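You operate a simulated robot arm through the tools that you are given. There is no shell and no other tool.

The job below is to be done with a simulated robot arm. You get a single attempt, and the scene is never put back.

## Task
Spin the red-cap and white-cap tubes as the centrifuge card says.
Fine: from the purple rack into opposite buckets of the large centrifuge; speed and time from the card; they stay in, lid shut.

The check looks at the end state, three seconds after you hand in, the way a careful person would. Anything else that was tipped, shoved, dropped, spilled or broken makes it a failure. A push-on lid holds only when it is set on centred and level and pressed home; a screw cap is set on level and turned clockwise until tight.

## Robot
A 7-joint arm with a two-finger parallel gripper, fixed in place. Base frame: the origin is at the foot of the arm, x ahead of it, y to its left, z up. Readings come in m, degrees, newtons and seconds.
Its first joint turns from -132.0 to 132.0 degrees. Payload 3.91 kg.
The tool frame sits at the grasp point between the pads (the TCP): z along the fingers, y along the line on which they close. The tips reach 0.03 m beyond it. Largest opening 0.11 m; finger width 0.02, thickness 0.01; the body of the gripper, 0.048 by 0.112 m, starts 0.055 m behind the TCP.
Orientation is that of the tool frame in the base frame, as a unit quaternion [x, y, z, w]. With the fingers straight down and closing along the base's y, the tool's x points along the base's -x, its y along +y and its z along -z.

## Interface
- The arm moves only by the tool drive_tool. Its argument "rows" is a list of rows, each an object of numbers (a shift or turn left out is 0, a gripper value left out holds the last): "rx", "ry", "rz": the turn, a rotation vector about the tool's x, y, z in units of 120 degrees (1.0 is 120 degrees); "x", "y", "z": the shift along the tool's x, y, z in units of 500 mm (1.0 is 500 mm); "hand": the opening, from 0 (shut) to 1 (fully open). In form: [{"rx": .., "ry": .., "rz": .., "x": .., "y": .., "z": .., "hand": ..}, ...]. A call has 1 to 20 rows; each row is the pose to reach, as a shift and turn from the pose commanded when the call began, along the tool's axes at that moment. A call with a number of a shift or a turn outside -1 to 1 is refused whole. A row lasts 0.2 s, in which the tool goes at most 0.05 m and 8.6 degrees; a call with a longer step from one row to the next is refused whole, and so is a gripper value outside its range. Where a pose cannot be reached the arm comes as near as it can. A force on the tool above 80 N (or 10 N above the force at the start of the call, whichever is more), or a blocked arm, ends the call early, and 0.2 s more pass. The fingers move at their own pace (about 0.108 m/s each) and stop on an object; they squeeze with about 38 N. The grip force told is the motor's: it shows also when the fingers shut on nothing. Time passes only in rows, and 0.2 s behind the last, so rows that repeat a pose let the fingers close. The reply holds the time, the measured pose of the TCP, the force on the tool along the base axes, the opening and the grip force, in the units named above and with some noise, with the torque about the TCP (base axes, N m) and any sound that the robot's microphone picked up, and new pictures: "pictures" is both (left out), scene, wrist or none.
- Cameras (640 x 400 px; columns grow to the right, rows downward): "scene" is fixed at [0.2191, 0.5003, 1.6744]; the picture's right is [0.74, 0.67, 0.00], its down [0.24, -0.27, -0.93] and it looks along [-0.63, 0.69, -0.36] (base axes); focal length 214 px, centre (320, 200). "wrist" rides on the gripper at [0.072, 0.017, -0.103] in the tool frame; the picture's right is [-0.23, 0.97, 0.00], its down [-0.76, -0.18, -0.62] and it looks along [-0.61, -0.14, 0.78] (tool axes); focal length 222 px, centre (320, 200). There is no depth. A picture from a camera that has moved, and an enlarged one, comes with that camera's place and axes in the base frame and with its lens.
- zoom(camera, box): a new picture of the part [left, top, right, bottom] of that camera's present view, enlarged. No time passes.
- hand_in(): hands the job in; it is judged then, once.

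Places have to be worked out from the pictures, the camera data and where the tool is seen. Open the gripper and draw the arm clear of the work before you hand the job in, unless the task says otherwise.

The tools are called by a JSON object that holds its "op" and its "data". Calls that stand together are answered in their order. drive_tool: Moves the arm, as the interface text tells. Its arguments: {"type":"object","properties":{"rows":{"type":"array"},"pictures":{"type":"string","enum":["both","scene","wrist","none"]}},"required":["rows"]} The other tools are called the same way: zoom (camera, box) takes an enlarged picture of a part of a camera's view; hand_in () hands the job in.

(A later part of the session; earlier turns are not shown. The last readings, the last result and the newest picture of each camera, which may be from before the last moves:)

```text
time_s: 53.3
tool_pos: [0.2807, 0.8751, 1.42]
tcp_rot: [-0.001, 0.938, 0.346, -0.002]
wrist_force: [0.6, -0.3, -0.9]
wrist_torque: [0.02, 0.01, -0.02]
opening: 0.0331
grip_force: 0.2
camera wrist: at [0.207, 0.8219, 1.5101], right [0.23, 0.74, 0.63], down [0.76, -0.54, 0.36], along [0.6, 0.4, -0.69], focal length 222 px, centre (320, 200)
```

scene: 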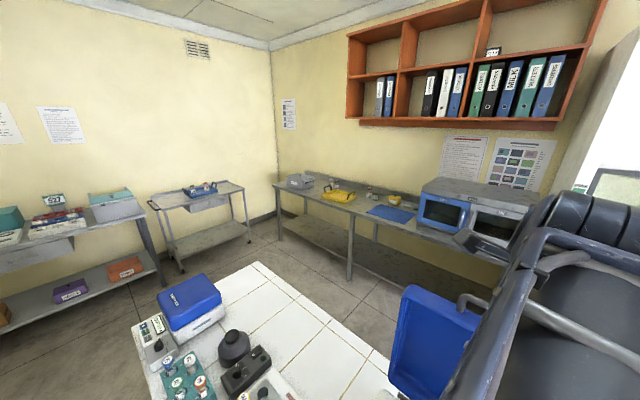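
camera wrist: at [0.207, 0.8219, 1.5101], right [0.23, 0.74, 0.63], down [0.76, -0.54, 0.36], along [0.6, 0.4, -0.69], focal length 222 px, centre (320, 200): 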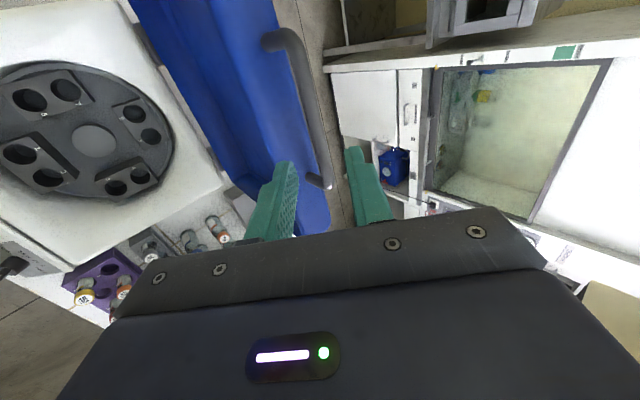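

The lid stands open by itself. I move to a high spot near the rack with the tool vertical, to look down on both the rotor and the purple rack.

{"op": "drive_tool", "data": {"rows": [{"x": -0.0439, "y": -0.0639, "z": -0.0098, "rx": 0.034}, {"x": -0.0877, "y": -0.1279, "z": -0.0197, "rx": 0.0675}, {"x": -0.1316, "y": -0.1918, "z": -0.0295, "rx": 0.101}, {"x": -0.1754, "y": -0.2558, "z": -0.0394, "rx": 0.135}, {"x": -0.2193, "y": -0.3197, "z": -0.0492, "rx": 0.169}, {"x": -0.2632, "y": -0.3836, "z": -0.059, "rx": 0.2025}, {"x": -0.307, "y": -0.4476, "z": -0.0689, "rx": 0.236}, {"x": -0.3509, "y": -0.5115, "z": -0.0787, "rx": 0.27}, {"x": -0.3947, "y": -0.5755, "z": -0.0886, "rx": 0.304}, {"x": -0.4386, "y": -0.6394, "z": -0.0984, "rx": 0.3375}], "pictures": "both"}}

{"op": "zoom", "data": {"camera": "wrist", "box": [200, 40, 400, 200]}}

```text
time_s: 55.5
tool_pos: [0.4982, 0.6008, 1.2511]
tcp_rot: [-0.002, 1.0, 0.0, 0.0]
wrist_force: [-0.6, 0.0, -0.1]
wrist_torque: [-0.01, -0.01, 0.0]
opening: 0.033
grip_force: 0.0
camera wrist: at [0.4259, 0.6181, 1.3538], right [0.22, 0.97, 0.0], down [0.76, -0.18, 0.62], along [0.61, -0.14, -0.78], focal length 222 px, centre (320, 200)
```

scene: 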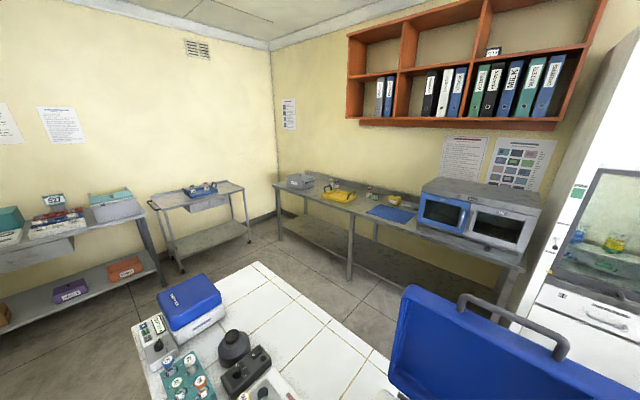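
wrist: 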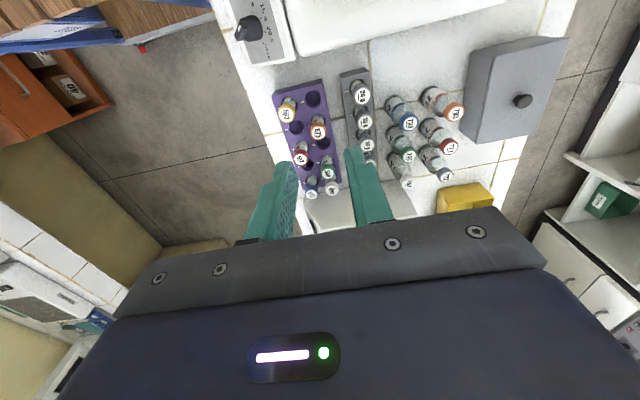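

```text
2.50 times, centred on (300, 120) of wrist
camera zoom: at [0.4259, 0.6181, 1.3538], right [0.22, 0.97, 0.0], down [0.76, -0.18, 0.62], along [0.61, -0.14, -0.78], focal length 555 px, centre (370, 400)
```

zoom: 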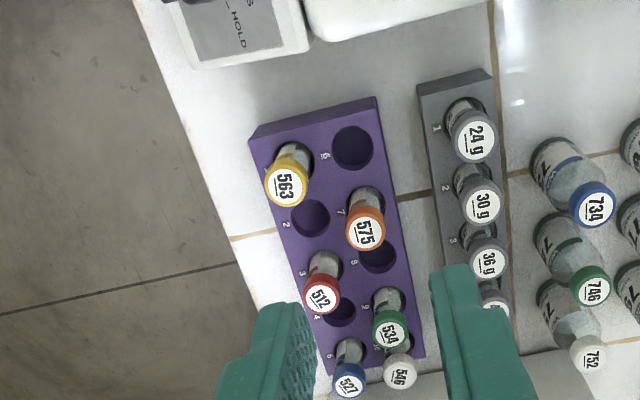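

The red cap 512 is in slot 3 and the white cap 546 in slot 10 of the purple rack. Before picking, I look down on the rotor to find the holes and their numbers.

{"op": "drive_tool", "data": {"rows": [{"x": 0.085, "y": 0.034, "z": 0.014, "hand": 0.5}, {"x": 0.17, "y": 0.068, "z": 0.028, "hand": 0.5}, {"x": 0.256, "y": 0.102, "z": 0.042, "hand": 0.5}, {"x": 0.341, "y": 0.136, "z": 0.056, "hand": 0.5}, {"x": 0.426, "y": 0.17, "z": 0.07, "hand": 0.5}, {"x": 0.511, "y": 0.204, "z": 0.085, "hand": 0.5}, {"x": 0.596, "y": 0.238, "z": 0.1, "hand": 0.5}], "pictures": "wrist"}}

{"op": "zoom", "data": {"camera": "wrist", "box": [220, 50, 440, 220]}}

```text
time_s: 57.1
tool_pos: [0.2019, 0.7188, 1.1995]
tcp_rot: [-0.001, 1.0, 0.001, -0.001]
wrist_force: [0.7, -0.5, -0.4]
wrist_torque: [0.02, 0.02, -0.02]
opening: 0.0553
grip_force: 0.1
camera wrist: at [0.1286, 0.7367, 1.3036], right [0.23, 0.97, 0.0], down [0.76, -0.18, 0.62], along [0.61, -0.14, -0.78], focal length 222 px, centre (320, 200)
```

wrist: 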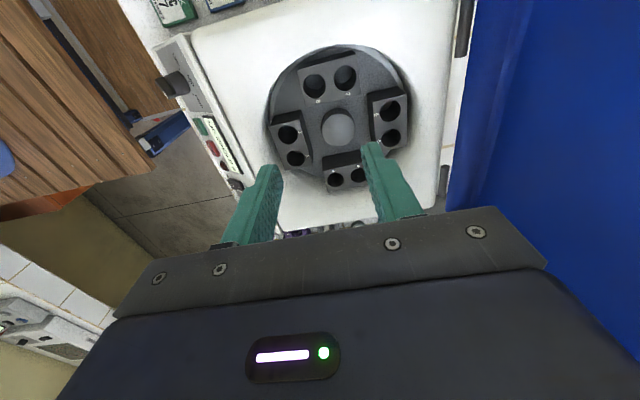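

```text
2.35 times, centred on (330, 135) of wrist
camera zoom: at [0.1286, 0.7367, 1.3036], right [0.23, 0.97, 0.0], down [0.76, -0.18, 0.62], along [0.61, -0.14, -0.78], focal length 523 px, centre (296, 353)
```

zoom: 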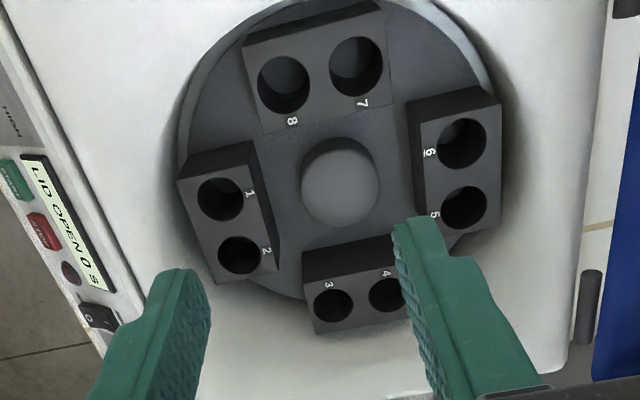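

The rotor's holes run 1–8 around it in four buckets: 1-2 front, 3-4 toward +x, 5-6 back, 7-8 toward −x; so 3 and 7 (or 4 and 8) are diametrically opposite, away from the lid. Now I go above the red-cap tube for a close look.

{"op": "drive_tool", "data": {"rows": [{"x": -0.07, "y": -0.033, "z": 0.0, "rz": -0.068, "hand": 0.45}, {"x": -0.145, "y": -0.066, "z": 0.0, "rz": -0.136, "hand": 0.45}, {"x": -0.22, "y": -0.1, "z": 0.01, "rz": -0.205, "hand": 0.45}, {"x": -0.295, "y": -0.133, "z": 0.03, "rz": -0.273, "hand": 0.45}, {"x": -0.37, "y": -0.167, "z": 0.05, "rz": -0.341, "hand": 0.45}, {"x": -0.445, "y": -0.2, "z": 0.07, "rz": -0.409, "hand": 0.45}, {"x": -0.52, "y": -0.234, "z": 0.09, "rz": -0.477, "hand": 0.45}, {"x": -0.595, "y": -0.268, "z": 0.11, "rz": -0.545, "hand": 0.45}, {"x": -0.67, "y": -0.301, "z": 0.13, "rz": -0.614, "hand": 0.45}, {"x": -0.745, "y": -0.335, "z": 0.145, "rz": -0.682, "hand": 0.45}, {"x": -0.816, "y": -0.368, "z": 0.16, "rz": -0.75, "hand": 0.45}], "pictures": "wrist"}}

{"op": "zoom", "data": {"camera": "wrist", "box": [200, 80, 440, 240]}}

```text
time_s: 59.5
tool_pos: [0.6093, 0.5359, 1.1219]
tcp_rot: [0.709, -0.705, -0.002, -0.001]
wrist_force: [-1.2, -0.1, 0.0]
wrist_torque: [-0.01, -0.07, -0.02]
opening: 0.0493
grip_force: 0.0
camera wrist: at [0.592, 0.4642, 1.2246], right [-0.98, 0.22, 0.0], down [0.17, 0.76, 0.62], along [0.14, 0.61, -0.78], focal length 222 px, centre (320, 200)
```

wrist: 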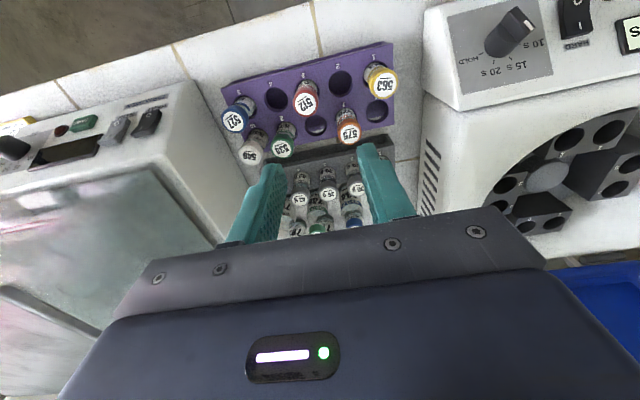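

```text
2.50 times, centred on (320, 160) of wrist
camera zoom: at [0.592, 0.4642, 1.2246], right [-0.98, 0.22, 0.0], down [0.17, 0.76, 0.62], along [0.14, 0.61, -0.78], focal length 555 px, centre (320, 300)
```

zoom: 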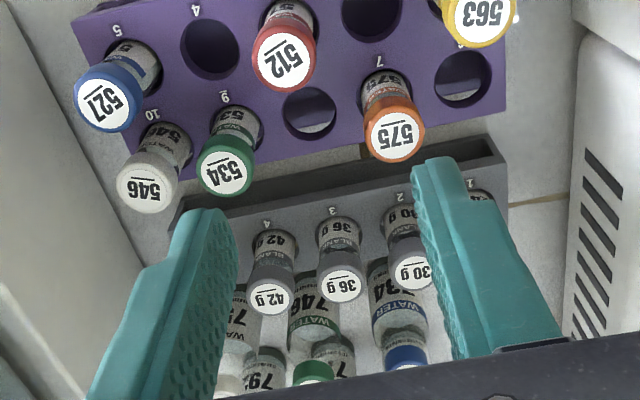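

Triangulating: red cap top at (0.625, 0.533, 0.955), white cap top at (0.7145, 0.579, 0.956), slot pitch 45 mm, caps about 30 mm wide. I descend over the red cap to just above it and check alignment.

{"op": "drive_tool", "data": {"rows": [{"x": 0.0058, "y": -0.0314, "z": 0.05, "hand": 0.45}, {"x": 0.0058, "y": -0.0314, "z": 0.12, "hand": 0.45}, {"x": 0.0058, "y": -0.0314, "z": 0.19, "hand": 0.45}, {"x": 0.0058, "y": -0.0314, "z": 0.21, "hand": 0.45}, {"x": 0.0058, "y": -0.0314, "z": 0.21, "hand": 0.45}], "pictures": "wrist"}}

{"op": "zoom", "data": {"camera": "wrist", "box": [220, 80, 420, 240]}}

```text
time_s: 60.7
tool_pos: [0.6242, 0.5326, 1.0146]
tcp_rot: [0.708, -0.707, -0.001, 0.001]
wrist_force: [-0.2, 0.9, -0.6]
wrist_torque: [-0.01, 0.0, 0.01]
opening: 0.0492
grip_force: 0.1
camera wrist: at [0.6076, 0.461, 1.1182], right [-0.97, 0.22, 0.0], down [0.18, 0.76, 0.62], along [0.14, 0.61, -0.78], focal length 222 px, centre (320, 200)
```

wrist: 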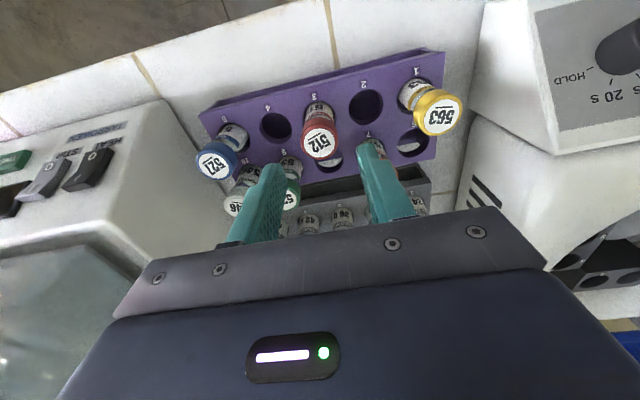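

```text
2.50 times, centred on (320, 160) of wrist
camera zoom: at [0.6076, 0.461, 1.1182], right [-0.97, 0.22, 0.0], down [0.18, 0.76, 0.62], along [0.14, 0.61, -0.78], focal length 555 px, centre (320, 300)
```

zoom: 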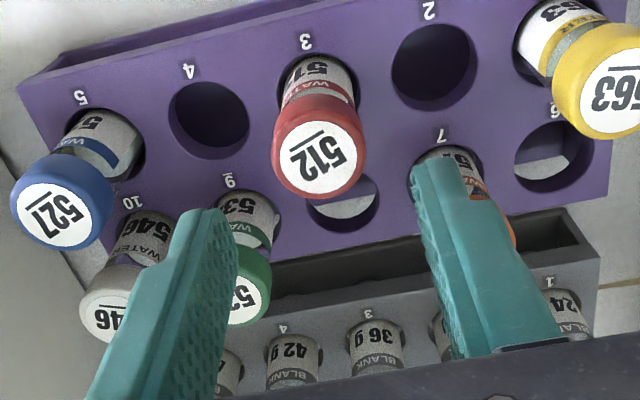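

Aligned: the red cap centres at (0.624, 0.534), right under the TCP. I lower around the cap and close.

{"op": "drive_tool", "data": {"rows": [{"x": -0.002, "z": 0.03, "hand": 0.45}, {"x": -0.002, "z": 0.06, "hand": 0.45}, {"x": -0.002, "z": 0.085, "hand": 0.45}, {"x": -0.002, "z": 0.097, "hand": 0.45}, {"x": -0.002, "z": 0.097, "hand": 0.45}, {"x": -0.002, "z": 0.097, "hand": 0.0}, {"x": -0.002, "z": 0.097, "hand": 0.0}, {"x": -0.002, "z": 0.097, "hand": 0.0}], "pictures": "wrist"}}

{"op": "zoom", "data": {"camera": "wrist", "box": [220, 80, 420, 240]}}

```text
time_s: 62.5
tool_pos: [0.6255, 0.5332, 0.9657]
tcp_rot: [0.707, -0.707, -0.001, 0.0]
wrist_force: [0.4, 0.3, -0.5]
wrist_torque: [-0.01, 0.0, -0.04]
opening: 0.0284
grip_force: 38.3
camera wrist: at [0.6081, 0.4623, 1.0693], right [-0.97, 0.22, 0.0], down [0.18, 0.76, 0.62], along [0.14, 0.61, -0.78], focal length 222 px, centre (320, 200)
```

wrist: 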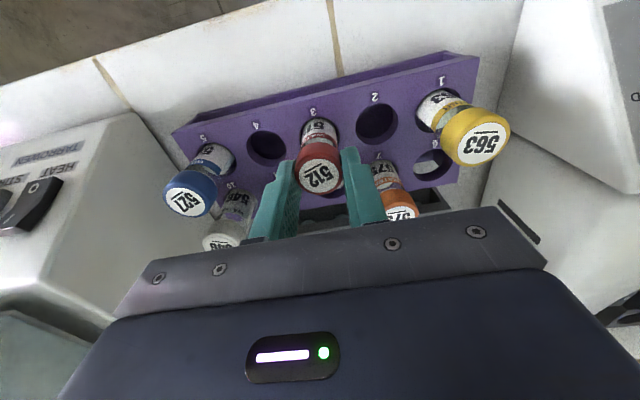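

```text
2.50 times, centred on (320, 160) of wrist
camera zoom: at [0.6081, 0.4623, 1.0693], right [-0.97, 0.22, 0.0], down [0.18, 0.76, 0.62], along [0.14, 0.61, -0.78], focal length 555 px, centre (320, 300)
```

zoom: 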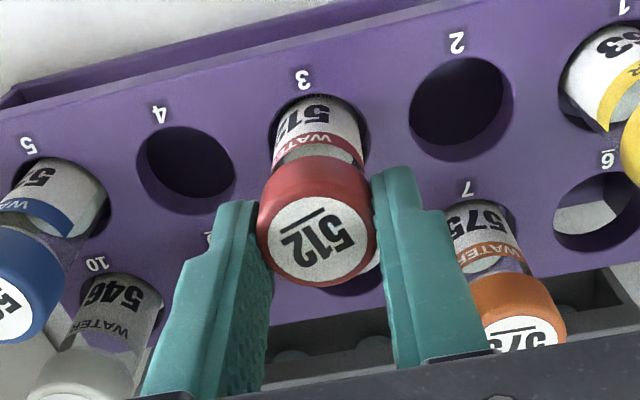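

The red cap is gripped at 28.4 mm. I lift it straight up out of the rack.

{"op": "drive_tool", "data": {"rows": [{"z": -0.04, "hand": 0}, {"z": -0.08, "hand": 0}, {"z": -0.14, "hand": 0}, {"z": -0.2, "hand": 0}, {"z": -0.28, "hand": 0}, {"z": -0.36, "hand": 0}, {"z": -0.42, "hand": 0}], "pictures": "wrist"}}

{"op": "zoom", "data": {"camera": "wrist", "box": [200, 40, 440, 220]}}

```text
time_s: 64.1
tool_pos: [0.6252, 0.5351, 1.177]
tcp_rot: [0.708, -0.706, -0.001, -0.001]
wrist_force: [-0.2, -0.6, -1.0]
wrist_torque: [-0.03, 0.03, -0.02]
opening: 0.0283
grip_force: 37.9
camera wrist: at [0.608, 0.4629, 1.2793], right [-0.97, 0.22, 0.0], down [0.18, 0.76, 0.62], along [0.14, 0.61, -0.78], focal length 222 px, centre (320, 200)
```

wrist: 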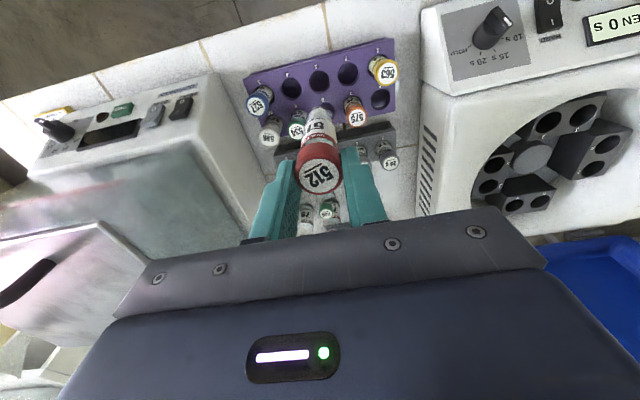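

```text
2.22 times, centred on (320, 130) of wrist
camera zoom: at [0.608, 0.4629, 1.2793], right [-0.97, 0.22, 0.0], down [0.18, 0.76, 0.62], along [0.14, 0.61, -0.78], focal length 494 px, centre (320, 356)
```

zoom: 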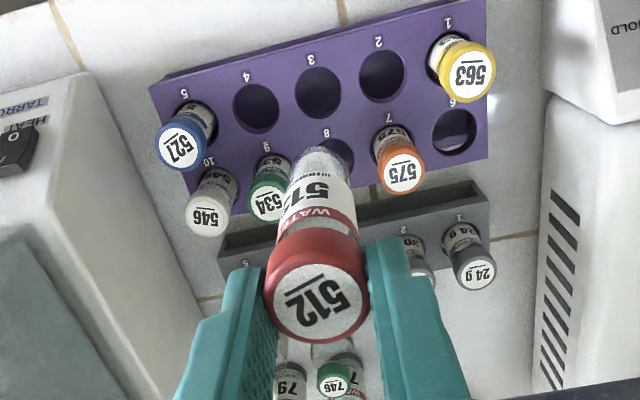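

The tube is out cleanly (about 95 mm long). From here the rotor is visible too; I zoom on it to triangulate the holes.

{"op": "zoom", "data": {"camera": "wrist", "box": [460, 70, 640, 240]}}

```text
2.35 times, centred on (550, 155) of wrist
camera zoom: at [0.608, 0.4629, 1.2793], right [-0.97, 0.22, 0.0], down [0.18, 0.76, 0.62], along [0.14, 0.61, -0.78], focal length 523 px, centre (-221, 306)
```

zoom: 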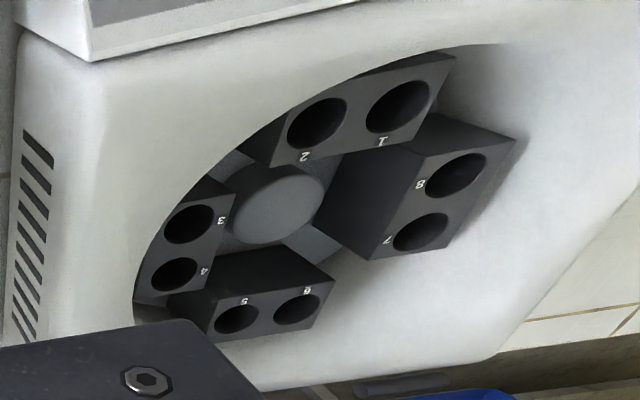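

Triangulated rotor centre (0.279, 0.736), bucket tops about z 0.95; hole 3 at (0.3625, 0.713) and hole 7 opposite at (0.196, 0.759). I carry the red tube at this height to above hole 3.

{"op": "drive_tool", "data": {"rows": [{"x": -0.02, "y": 0.03, "hand": 0}, {"x": -0.06, "y": 0.09, "hand": 0}, {"x": -0.11, "y": 0.16, "hand": 0}, {"x": -0.16, "y": 0.235, "hand": 0}, {"x": -0.21, "y": 0.31, "hand": 0}, {"x": -0.26, "y": 0.385, "hand": 0}, {"x": -0.3, "y": 0.445, "hand": 0}, {"x": -0.33, "y": 0.49, "hand": 0}, {"x": -0.35, "y": 0.515, "hand": 0}, {"x": -0.3564, "y": 0.5254, "hand": 0}, {"x": -0.3564, "y": 0.5254, "hand": 0}], "pictures": "wrist"}}

{"op": "zoom", "data": {"camera": "wrist", "box": [200, 20, 440, 200]}}

```text
time_s: 66.5
tool_pos: [0.3618, 0.7129, 1.1771]
tcp_rot: [0.708, -0.706, -0.002, 0.0]
wrist_force: [-0.4, 0.8, -0.5]
wrist_torque: [0.0, 0.02, -0.01]
opening: 0.0282
grip_force: 38.2
camera wrist: at [0.3447, 0.6407, 1.2805], right [-0.97, 0.22, 0.0], down [0.18, 0.76, 0.62], along [0.14, 0.61, -0.78], focal length 222 px, centre (320, 200)
```

wrist: 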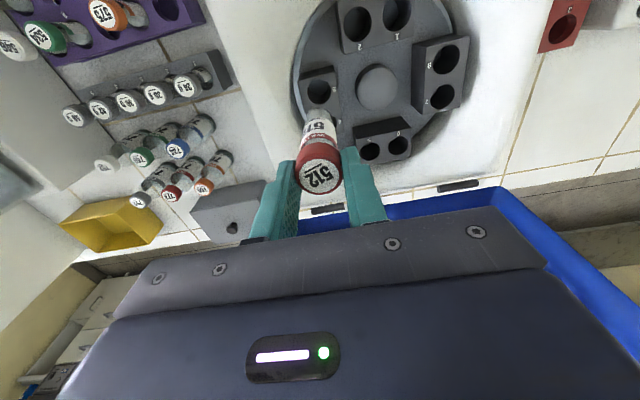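

```text
2.22 times, centred on (320, 110) of wrist
camera zoom: at [0.3447, 0.6407, 1.2805], right [-0.97, 0.22, 0.0], down [0.18, 0.76, 0.62], along [0.14, 0.61, -0.78], focal length 494 px, centre (320, 400)
```

zoom: 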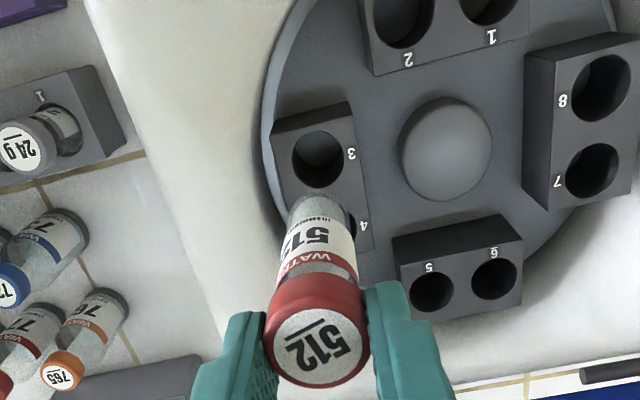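

In this view hole 3 lies at (0.362, 0.713), right under the tube. I lower until the tube's bottom is just above the bucket and check again.

{"op": "drive_tool", "data": {"rows": [{"z": 0.04, "hand": 0}, {"z": 0.09, "hand": 0}, {"z": 0.14, "hand": 0}, {"z": 0.18, "hand": 0}, {"z": 0.2, "hand": 0}, {"z": 0.2, "hand": 0}], "pictures": "wrist"}}

{"op": "zoom", "data": {"camera": "wrist", "box": [220, 40, 420, 200]}}

```text
time_s: 67.9
tool_pos: [0.3623, 0.7126, 1.0763]
tcp_rot: [0.707, -0.707, -0.001, 0.0]
wrist_force: [-0.2, -0.1, 0.1]
wrist_torque: [0.03, -0.01, -0.01]
opening: 0.0283
grip_force: 37.5
camera wrist: at [0.3446, 0.6406, 1.1797], right [-0.97, 0.22, 0.0], down [0.18, 0.76, 0.62], along [0.14, 0.61, -0.78], focal length 222 px, centre (320, 200)
```

wrist: 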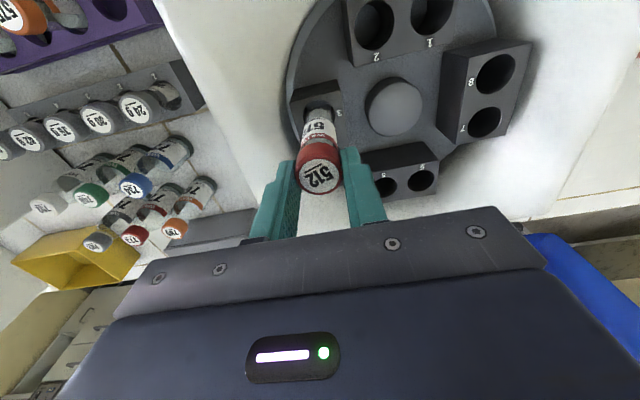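

```text
2.50 times, centred on (320, 120) of wrist
camera zoom: at [0.3446, 0.6406, 1.1797], right [-0.97, 0.22, 0.0], down [0.18, 0.76, 0.62], along [0.14, 0.61, -0.78], focal length 555 px, centre (320, 400)
```

zoom: 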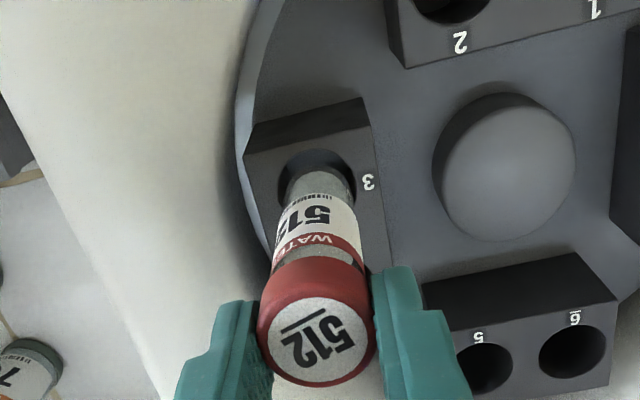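

The tube's end sits centred over hole 3. I lower it in small steps and watch the vertical force.

{"op": "drive_tool", "data": {"rows": [{"z": 0.02, "hand": 0}, {"z": 0.04, "hand": 0}, {"z": 0.06, "hand": 0}, {"z": 0.08, "hand": 0}], "pictures": "wrist"}}

{"op": "zoom", "data": {"camera": "wrist", "box": [220, 60, 420, 220]}}

```text
time_s: 68.9
tool_pos: [0.3614, 0.7127, 1.0375]
tcp_rot: [0.709, -0.705, -0.001, 0.0]
wrist_force: [0.2, -0.5, -0.1]
wrist_torque: [-0.04, 0.01, 0.01]
opening: 0.0282
grip_force: 38.2
camera wrist: at [0.3447, 0.6406, 1.1399], right [-0.97, 0.22, 0.0], down [0.18, 0.76, 0.62], along [0.14, 0.61, -0.78], focal length 222 px, centre (320, 200)
```

wrist: 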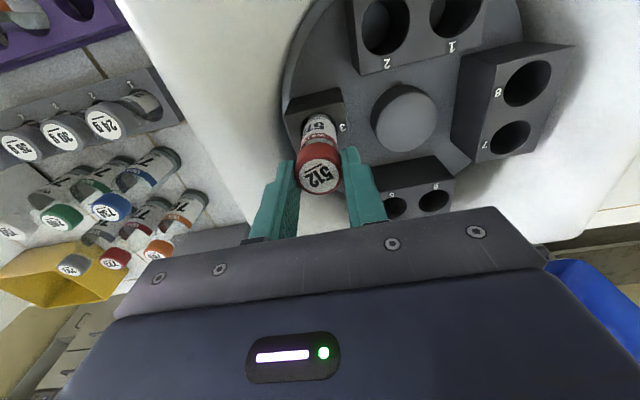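

```text
2.50 times, centred on (320, 140) of wrist
camera zoom: at [0.3447, 0.6406, 1.1399], right [-0.97, 0.22, 0.0], down [0.18, 0.76, 0.62], along [0.14, 0.61, -0.78], focal length 555 px, centre (320, 350)
```

zoom: 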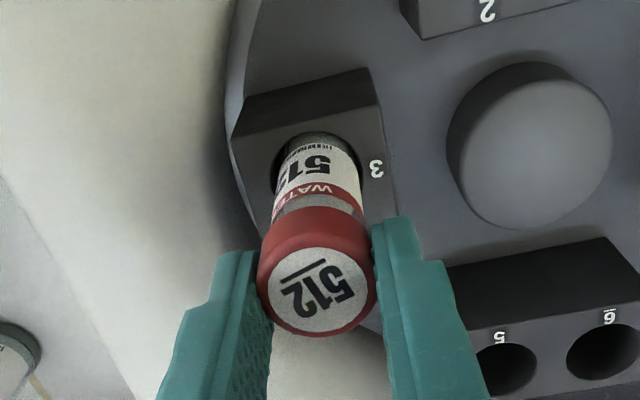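

It is entering the bucket freely. I continue down.

{"op": "drive_tool", "data": {"rows": [{"z": 0.02, "hand": 0}, {"z": 0.04, "hand": 0}, {"z": 0.05, "hand": 0}, {"z": 0.06, "hand": 0}], "pictures": "wrist"}}

{"op": "zoom", "data": {"camera": "wrist", "box": [220, 60, 420, 220]}}

```text
time_s: 69.9
tool_pos: [0.3635, 0.7123, 1.0071]
tcp_rot: [0.708, -0.706, -0.003, 0.0]
wrist_force: [-0.2, 0.9, -2.2]
wrist_torque: [0.13, -0.08, 0.0]
opening: 0.0282
grip_force: 38.2
camera wrist: at [0.3448, 0.6411, 1.1101], right [-0.97, 0.22, 0.0], down [0.18, 0.76, 0.62], along [0.14, 0.61, -0.78], focal length 222 px, centre (320, 200)
```

wrist: 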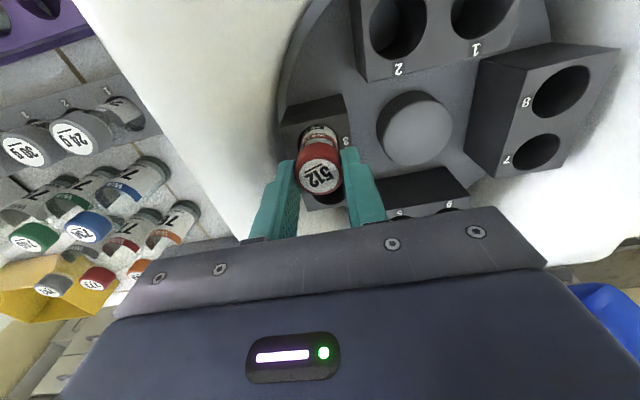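

```text
2.50 times, centred on (320, 140) of wrist
camera zoom: at [0.3448, 0.6411, 1.1101], right [-0.97, 0.22, 0.0], down [0.18, 0.76, 0.62], along [0.14, 0.61, -0.78], focal length 555 px, centre (320, 350)
```

zoom: 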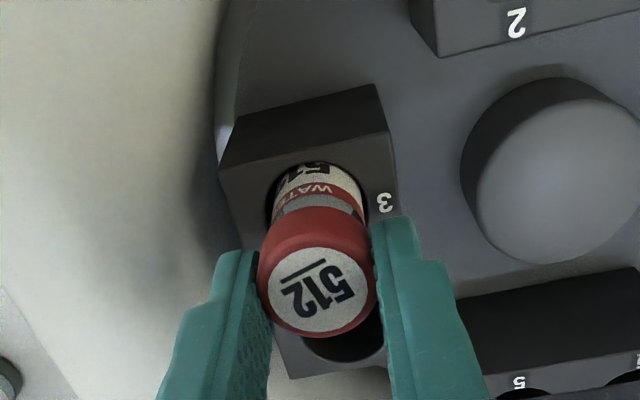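

{"op": "drive_tool", "data": {"rows": [{"z": 0.008, "hand": 0}, {"z": 0.016, "hand": 0}, {"z": 0.024, "hand": 0}], "pictures": "none"}}

```text
time_s: 70.7
tool_pos: [0.3619, 0.7124, 0.9998]
tcp_rot: [0.708, -0.706, -0.003, -0.003]
wrist_force: [4.2, 1.9, 50.2]
wrist_torque: [-0.05, -0.45, -0.02]
opening: 0.0281
grip_force: 37.7
```

It has bottomed (50 N up) with the TCP near 1.002. I ease up to relieve the load, open the fingers moderately and lift away.

{"op": "drive_tool", "data": {"rows": [{"z": -0.008, "hand": 0}, {"z": -0.014, "hand": 0}, {"z": -0.014, "hand": 0.3}, {"z": -0.014, "hand": 0.36}, {"z": -0.014, "hand": 0.36}, {"z": -0.05, "hand": 0.36}, {"z": -0.1, "hand": 0.36}, {"z": -0.18, "hand": 0.36}, {"z": -0.26, "hand": 0.36}], "pictures": "wrist"}}

{"op": "zoom", "data": {"camera": "wrist", "box": [220, 40, 460, 220]}}

```text
time_s: 72.7
tool_pos: [0.3622, 0.7121, 1.1238]
tcp_rot: [0.708, -0.706, -0.001, 0.0]
wrist_force: [1.3, 0.6, -0.4]
wrist_torque: [0.0, 0.02, 0.04]
opening: 0.0397
grip_force: 0.0
camera wrist: at [0.345, 0.64, 1.2276], right [-0.97, 0.22, 0.0], down [0.18, 0.76, 0.62], along [0.14, 0.61, -0.78], focal length 222 px, centre (320, 200)
```

wrist: 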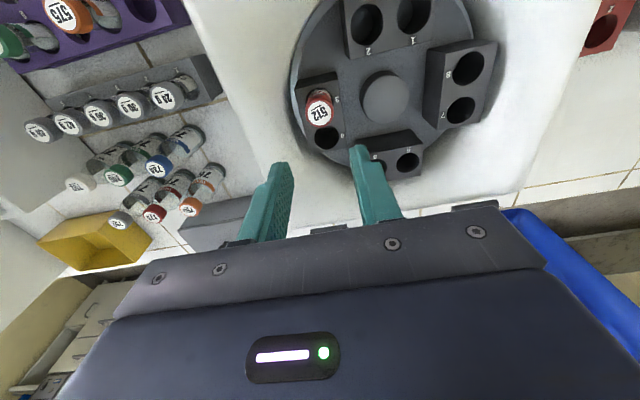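

```text
2.22 times, centred on (340, 130) of wrist
camera zoom: at [0.345, 0.64, 1.2276], right [-0.97, 0.22, 0.0], down [0.18, 0.76, 0.62], along [0.14, 0.61, -0.78], focal length 494 px, centre (276, 356)
```

zoom: 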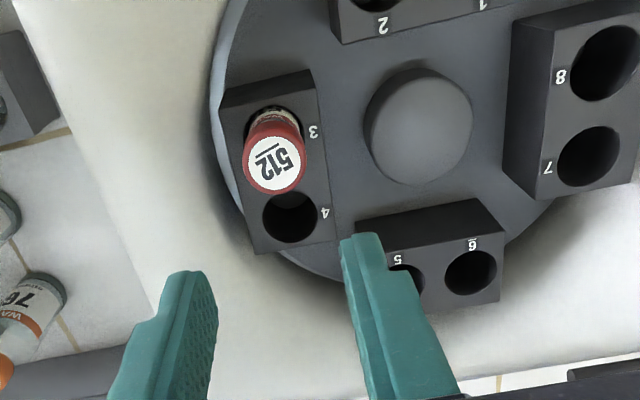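

The red tube stands in hole 3 of its bucket. Now I travel to above the white-cap tube (546), turning 45° so the fingers close along the free diagonal between its neighbours.

{"op": "drive_tool", "data": {"rows": [{"x": 0.02, "y": -0.05, "z": -0.03, "rz": -0.04, "hand": 0.42}, {"x": 0.05, "y": -0.13, "z": -0.05, "rz": -0.08, "hand": 0.42}, {"x": 0.08, "y": -0.21, "z": -0.05, "rz": -0.12, "hand": 0.42}, {"x": 0.11, "y": -0.29, "z": -0.05, "rz": -0.16, "hand": 0.42}, {"x": 0.14, "y": -0.37, "z": -0.05, "rz": -0.2, "hand": 0.42}, {"x": 0.17, "y": -0.45, "z": -0.05, "rz": -0.24, "hand": 0.42}, {"x": 0.2, "y": -0.53, "z": -0.05, "rz": -0.28, "hand": 0.42}, {"x": 0.23, "y": -0.61, "z": -0.05, "rz": -0.32, "hand": 0.42}, {"x": 0.255, "y": -0.67, "z": -0.04, "rz": -0.35, "hand": 0.42}, {"x": 0.2662, "y": -0.7046, "z": -0.02, "rz": -0.375, "hand": 0.42}, {"x": 0.2662, "y": -0.7046, "z": -0.02, "rz": -0.375, "hand": 0.42}], "pictures": "wrist"}}

{"op": "zoom", "data": {"camera": "wrist", "box": [200, 60, 440, 240]}}

```text
time_s: 75.1
tool_pos: [0.714, 0.5786, 1.1337]
tcp_rot: [0.924, -0.382, -0.001, 0.0]
wrist_force: [0.5, -0.4, 0.0]
wrist_torque: [-0.01, -0.02, -0.02]
opening: 0.0464
grip_force: 0.0
camera wrist: at [0.7539, 0.5169, 1.2377], right [-0.85, -0.53, 0.0], down [-0.41, 0.66, 0.62], along [-0.33, 0.53, -0.78], focal length 222 px, centre (320, 200)
```

wrist: 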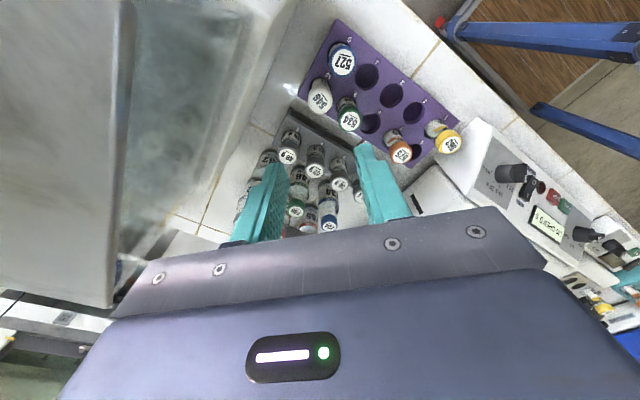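

```text
2.22 times, centred on (320, 150) of wrist
camera zoom: at [0.7539, 0.5169, 1.2377], right [-0.85, -0.53, 0.0], down [-0.41, 0.66, 0.62], along [-0.33, 0.53, -0.78], focal length 494 px, centre (320, 311)
```

zoom: 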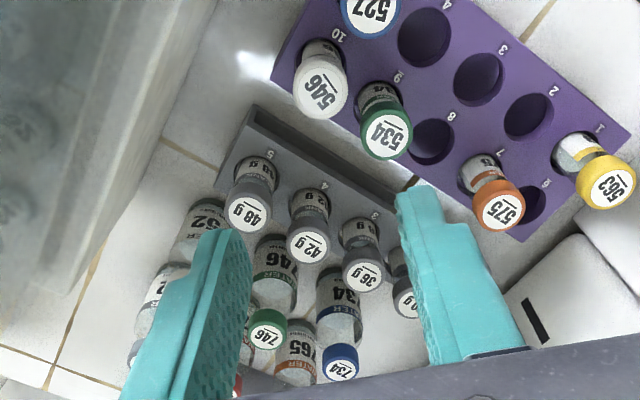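

White cap confirmed at (0.715, 0.579). Before descending I check the machine on the left, which is close to where the gripper body would go.

{"op": "zoom", "data": {"camera": "wrist", "box": [0, 0, 320, 320]}}

```text
1.25 times, centred on (160, 160) of wrist
camera zoom: at [0.7539, 0.5169, 1.2377], right [-0.85, -0.53, 0.0], down [-0.41, 0.66, 0.62], along [-0.33, 0.53, -0.78], focal length 278 px, centre (520, 250)
```

zoom: 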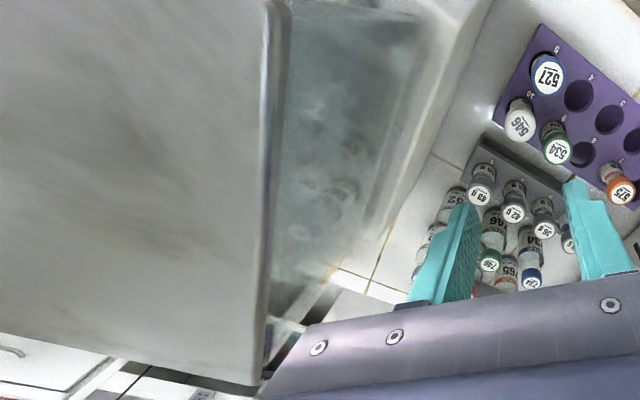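

The neighbouring machine's wall is at about x 0.81, leaving some 40 mm beside the gripper body. I descend to just above the white cap and check again.

{"op": "drive_tool", "data": {"rows": [{"z": 0.04, "hand": 0.42}, {"z": 0.09, "hand": 0.42}, {"z": 0.14, "hand": 0.42}, {"z": 0.19, "hand": 0.42}, {"z": 0.225, "hand": 0.42}, {"z": 0.225, "hand": 0.42}], "pictures": "wrist"}}

{"op": "zoom", "data": {"camera": "wrist", "box": [200, 60, 440, 240]}}

```text
time_s: 76.5
tool_pos: [0.7142, 0.5807, 1.0217]
tcp_rot: [0.924, -0.382, -0.001, 0.0]
wrist_force: [0.0, 0.2, -0.6]
wrist_torque: [0.02, 0.0, 0.0]
opening: 0.0461
grip_force: 0.0
camera wrist: at [0.7532, 0.5175, 1.1251], right [-0.85, -0.53, 0.0], down [-0.41, 0.66, 0.62], along [-0.33, 0.53, -0.78], focal length 222 px, centre (320, 200)
```

wrist: 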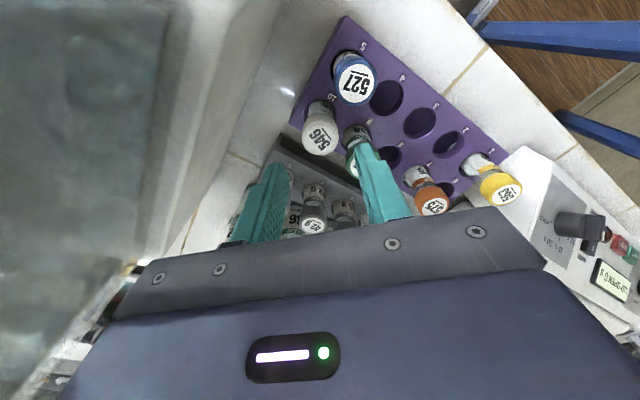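

```text
2.22 times, centred on (320, 150) of wrist
camera zoom: at [0.7532, 0.5175, 1.1251], right [-0.85, -0.53, 0.0], down [-0.41, 0.66, 0.62], along [-0.33, 0.53, -0.78], focal length 494 px, centre (320, 311)
```

zoom: 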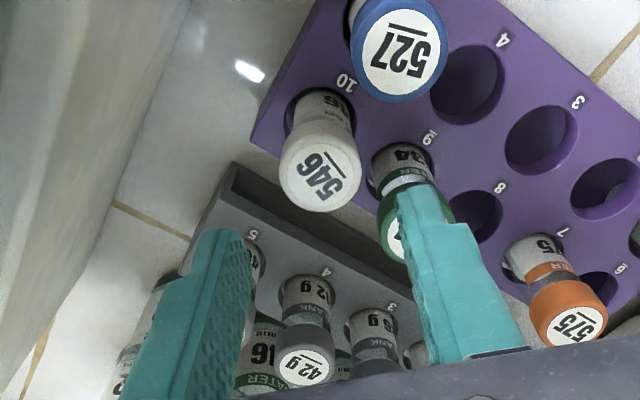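

Centred on the white cap. I lower the last 54 mm around it and close.

{"op": "drive_tool", "data": {"rows": [{"z": 0.03, "hand": 0.42}, {"z": 0.06, "hand": 0.42}, {"z": 0.09, "hand": 0.42}, {"z": 0.107, "hand": 0.42}, {"z": 0.107, "hand": 0.42}, {"z": 0.107, "hand": 0.0}, {"z": 0.107, "hand": 0.0}, {"z": 0.107, "hand": 0.0}], "pictures": "wrist"}}

{"op": "zoom", "data": {"camera": "wrist", "box": [200, 60, 440, 240]}}

```text
time_s: 78.3
tool_pos: [0.7139, 0.5796, 0.9683]
tcp_rot: [0.924, -0.382, -0.002, 0.0]
wrist_force: [-0.2, 0.0, 0.3]
wrist_torque: [0.01, 0.01, 0.02]
opening: 0.0282
grip_force: 38.1
camera wrist: at [0.7533, 0.5174, 1.0719], right [-0.85, -0.53, 0.0], down [-0.41, 0.66, 0.62], along [-0.33, 0.53, -0.78], focal length 222 px, centre (320, 200)
```

wrist: 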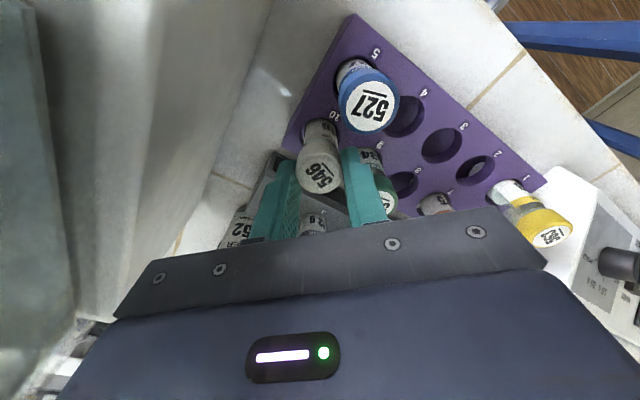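

```text
2.22 times, centred on (320, 150) of wrist
camera zoom: at [0.7533, 0.5174, 1.0719], right [-0.85, -0.53, 0.0], down [-0.41, 0.66, 0.62], along [-0.33, 0.53, -0.78], focal length 494 px, centre (320, 311)
```

zoom: 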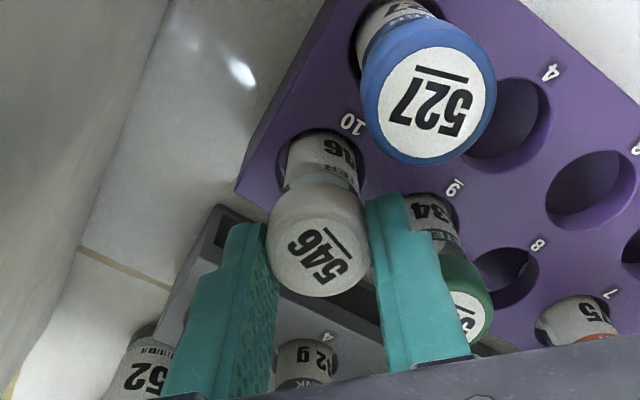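

White cap gripped (28.2 mm). I lift it straight up.

{"op": "drive_tool", "data": {"rows": [{"z": -0.04, "hand": 0}, {"z": -0.08, "hand": 0}, {"z": -0.14, "hand": 0}, {"z": -0.2, "hand": 0}, {"z": -0.28, "hand": 0}, {"z": -0.36, "hand": 0}, {"z": -0.42, "hand": 0}], "pictures": "wrist"}}

```text
time_s: 79.9
tool_pos: [0.7137, 0.578, 1.1776]
tcp_rot: [0.924, -0.382, -0.002, 0.001]
wrist_force: [-0.5, -0.3, -1.3]
wrist_torque: [0.01, 0.06, -0.02]
opening: 0.0285
grip_force: 37.9
camera wrist: at [0.7538, 0.517, 1.2815], right [-0.85, -0.53, 0.0], down [-0.41, 0.66, 0.62], along [-0.33, 0.53, -0.78], focal length 222 px, centre (320, 200)
```

wrist: 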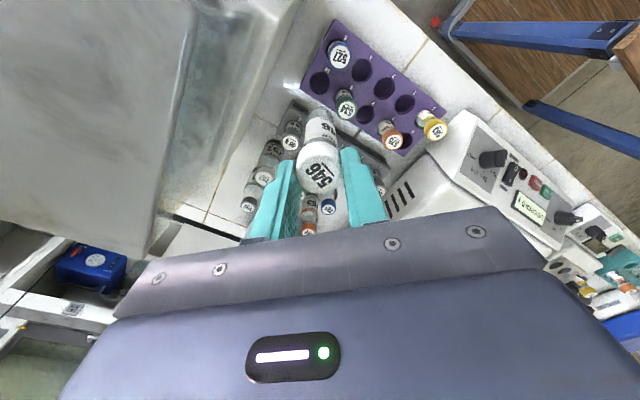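

Lifted cleanly, neighbours undisturbed. I carry it over to hole 7 at (0.197, 0.759), turning the tool back so the fingers close along x.

{"op": "drive_tool", "data": {"rows": [{"x": -0.03, "y": 0.0142, "rz": 0.011, "hand": 0}, {"x": -0.0987, "y": 0.0474, "rz": 0.0375, "hand": 0}, {"x": -0.1777, "y": 0.0854, "rz": 0.0675, "hand": 0}, {"x": -0.2567, "y": 0.1233, "rz": 0.0975, "hand": 0}, {"x": -0.3357, "y": 0.1612, "rz": 0.1275, "hand": 0}, {"x": -0.4147, "y": 0.1992, "rz": 0.1575, "hand": 0}, {"x": -0.4937, "y": 0.2371, "rz": 0.1875, "hand": 0}, {"x": -0.5727, "y": 0.275, "rz": 0.2175, "hand": 0}, {"x": -0.6517, "y": 0.313, "rz": 0.2475, "hand": 0}, {"x": -0.7307, "y": 0.3509, "rz": 0.2775, "hand": 0}, {"x": -0.8097, "y": 0.3888, "rz": 0.3075, "hand": 0}, {"x": -0.8887, "y": 0.4268, "rz": 0.3375, "hand": 0}, {"x": -0.95, "y": 0.456, "rz": 0.36, "hand": 0}, {"x": -0.9874, "y": 0.4742, "rz": 0.375, "hand": 0}, {"x": -0.9874, "y": 0.4742, "rz": 0.375, "hand": 0}], "pictures": "wrist"}}

{"op": "zoom", "data": {"camera": "wrist", "box": [160, 20, 400, 200]}}

```text
time_s: 83.1
tool_pos: [0.1971, 0.7603, 1.1778]
tcp_rot: [0.708, -0.706, -0.001, 0.0]
wrist_force: [-0.6, 0.7, -0.1]
wrist_torque: [-0.01, 0.0, 0.01]
opening: 0.0285
grip_force: 38.3
camera wrist: at [0.1801, 0.6884, 1.2824], right [-0.97, 0.23, 0.0], down [0.18, 0.76, 0.62], along [0.14, 0.61, -0.78], focal length 222 px, centre (320, 200)
```

wrist: 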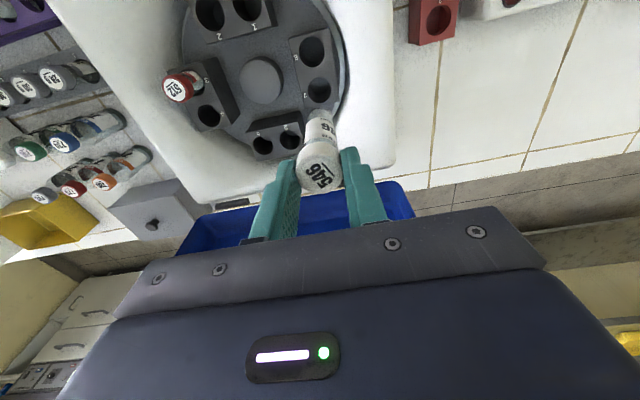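

```text
2.22 times, centred on (280, 110) of wrist
camera zoom: at [0.1801, 0.6884, 1.2824], right [-0.97, 0.23, 0.0], down [0.18, 0.76, 0.62], along [0.14, 0.61, -0.78], focal length 494 px, centre (409, 400)
```

zoom: 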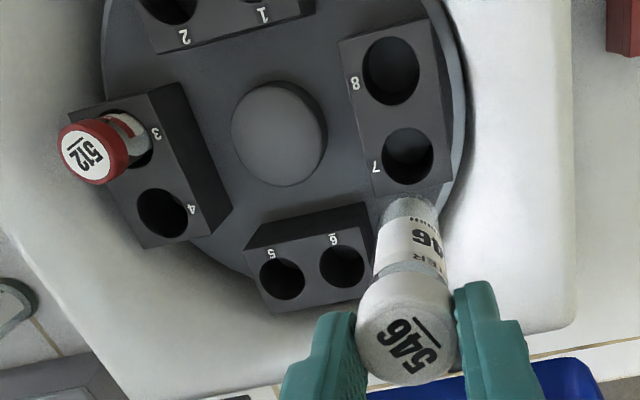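

Hole 7 lies at (0.196, 0.760), directly beneath. I lower to just above it and check.

{"op": "drive_tool", "data": {"rows": [{"y": 0.0014, "z": 0.04, "hand": 0}, {"y": 0.0014, "z": 0.09, "hand": 0}, {"y": 0.0014, "z": 0.14, "hand": 0}, {"y": 0.0014, "z": 0.18, "hand": 0}, {"y": 0.0014, "z": 0.2, "hand": 0}, {"y": 0.0014, "z": 0.2, "hand": 0}], "pictures": "wrist"}}

{"op": "zoom", "data": {"camera": "wrist", "box": [220, 40, 420, 200]}}

```text
time_s: 84.5
tool_pos: [0.1965, 0.7593, 1.0795]
tcp_rot: [0.708, -0.706, -0.001, 0.001]
wrist_force: [0.5, 0.3, -0.9]
wrist_torque: [0.0, -0.02, 0.01]
opening: 0.0286
grip_force: 38.0
camera wrist: at [0.179, 0.6876, 1.1829], right [-0.97, 0.22, 0.0], down [0.18, 0.76, 0.62], along [0.14, 0.61, -0.78], focal length 222 px, centre (320, 200)
```

wrist: 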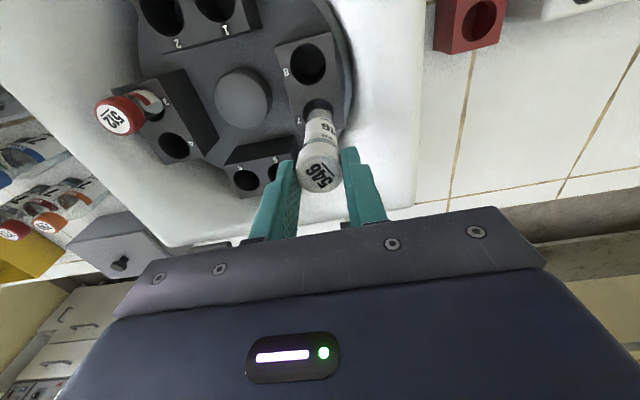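

```text
2.50 times, centred on (320, 120) of wrist
camera zoom: at [0.179, 0.6876, 1.1829], right [-0.97, 0.22, 0.0], down [0.18, 0.76, 0.62], along [0.14, 0.61, -0.78], focal length 555 px, centre (320, 400)
```

zoom: 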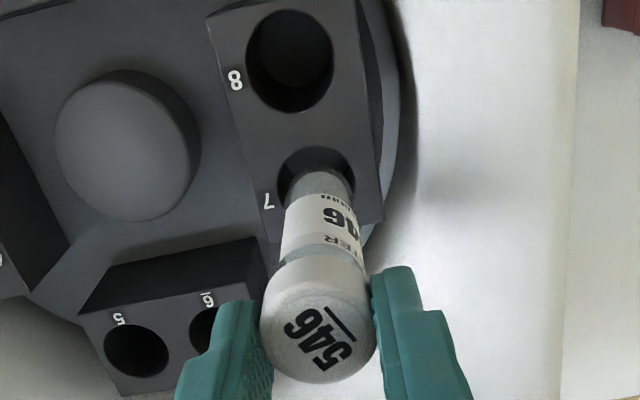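

Aligned. I insert it down to the same depth as the red tube, stopping just short of bottom.

{"op": "drive_tool", "data": {"rows": [{"z": 0.02, "hand": 0}, {"z": 0.04, "hand": 0}, {"z": 0.06, "hand": 0}, {"z": 0.08, "hand": 0}, {"z": 0.1, "hand": 0}, {"z": 0.12, "hand": 0}, {"z": 0.135, "hand": 0}], "pictures": "wrist"}}

{"op": "zoom", "data": {"camera": "wrist", "box": [220, 60, 420, 220]}}

```text
time_s: 86.1
tool_pos: [0.1958, 0.7596, 1.0111]
tcp_rot: [0.708, -0.706, -0.002, 0.0]
wrist_force: [-0.2, 0.2, -3.9]
wrist_torque: [0.01, 0.01, 0.0]
opening: 0.0283
grip_force: 38.4
camera wrist: at [0.1797, 0.688, 1.1148], right [-0.97, 0.23, 0.0], down [0.18, 0.76, 0.62], along [0.14, 0.61, -0.78], focal length 222 px, centre (320, 200)
```

wrist: 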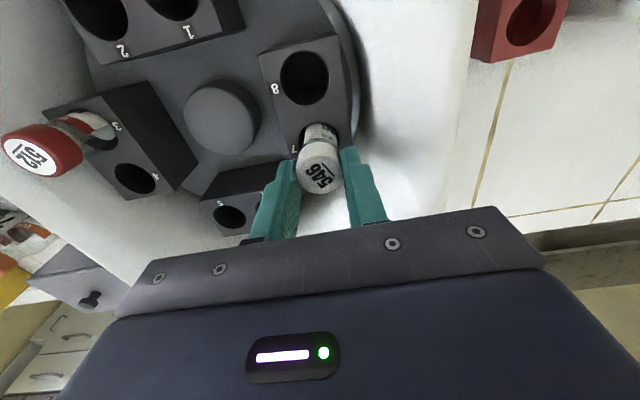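

```text
2.50 times, centred on (320, 140) of wrist
camera zoom: at [0.1797, 0.688, 1.1148], right [-0.97, 0.23, 0.0], down [0.18, 0.76, 0.62], along [0.14, 0.61, -0.78], focal length 555 px, centre (320, 350)
```

zoom: 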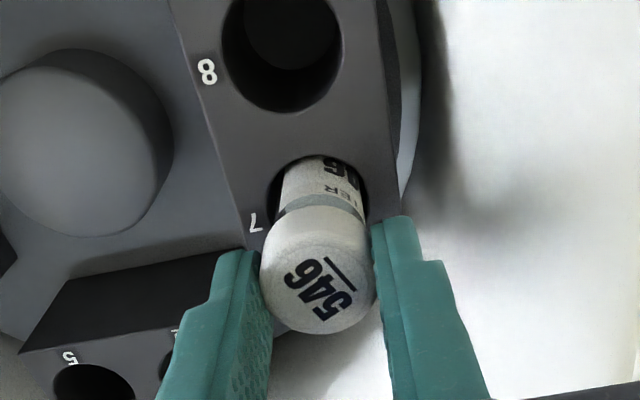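

{"op": "drive_tool", "data": {"rows": [{"z": 0.006, "hand": 0}, {"z": 0.012, "hand": 0}, {"z": 0.016, "hand": 0}], "pictures": "none"}}

```text
time_s: 86.9
tool_pos: [0.1965, 0.7599, 1.0065]
tcp_rot: [0.708, -0.707, -0.004, -0.002]
wrist_force: [-0.4, 0.6, 32.9]
wrist_torque: [-0.13, -0.05, -0.05]
opening: 0.0288
grip_force: 38.2
```

Bottomed at the matching depth. I relieve the load, release and lift away.

{"op": "drive_tool", "data": {"rows": [{"z": -0.006, "hand": 0}, {"z": -0.006, "hand": 0.3}, {"z": -0.006, "hand": 0.36}, {"z": -0.006, "hand": 0.36}, {"z": -0.05, "hand": 0.36}, {"z": -0.1, "hand": 0.36}, {"z": -0.18, "hand": 0.36}, {"z": -0.26, "hand": 0.36}, {"z": -0.34, "hand": 0.36}], "pictures": "both"}}

{"op": "zoom", "data": {"camera": "wrist", "box": [130, 0, 400, 200]}}

```text
time_s: 88.9
tool_pos: [0.1958, 0.76, 1.1744]
tcp_rot: [0.709, -0.705, -0.001, 0.001]
wrist_force: [0.2, 0.5, -0.1]
wrist_torque: [-0.01, -0.01, 0.02]
opening: 0.0395
grip_force: 0.1
camera wrist: at [0.1796, 0.6876, 1.2777], right [-0.97, 0.22, 0.0], down [0.18, 0.76, 0.62], along [0.14, 0.61, -0.78], focal length 222 px, centre (320, 200)
```

scene: 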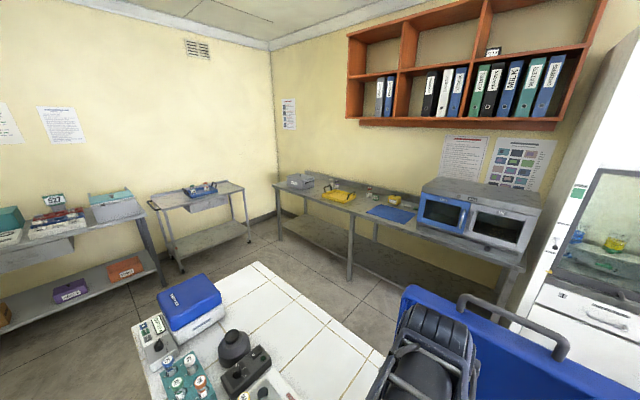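
wrist: 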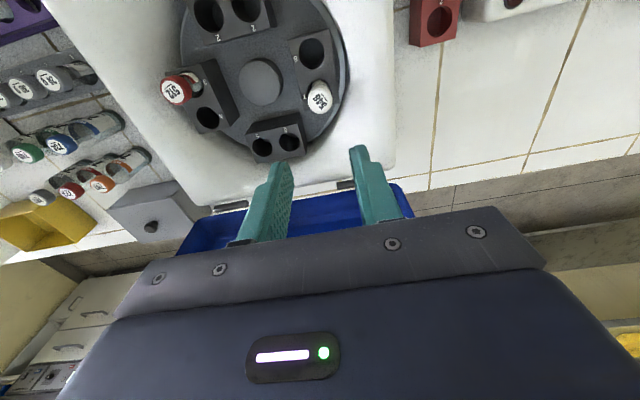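

```text
2.00 times, centred on (265, 100) of wrist
camera zoom: at [0.1796, 0.6876, 1.2777], right [-0.97, 0.22, 0.0], down [0.18, 0.76, 0.62], along [0.14, 0.61, -0.78], focal length 444 px, centre (430, 400)
```

zoom: 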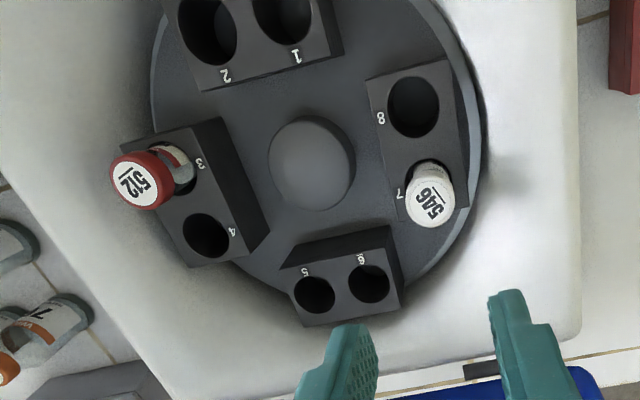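

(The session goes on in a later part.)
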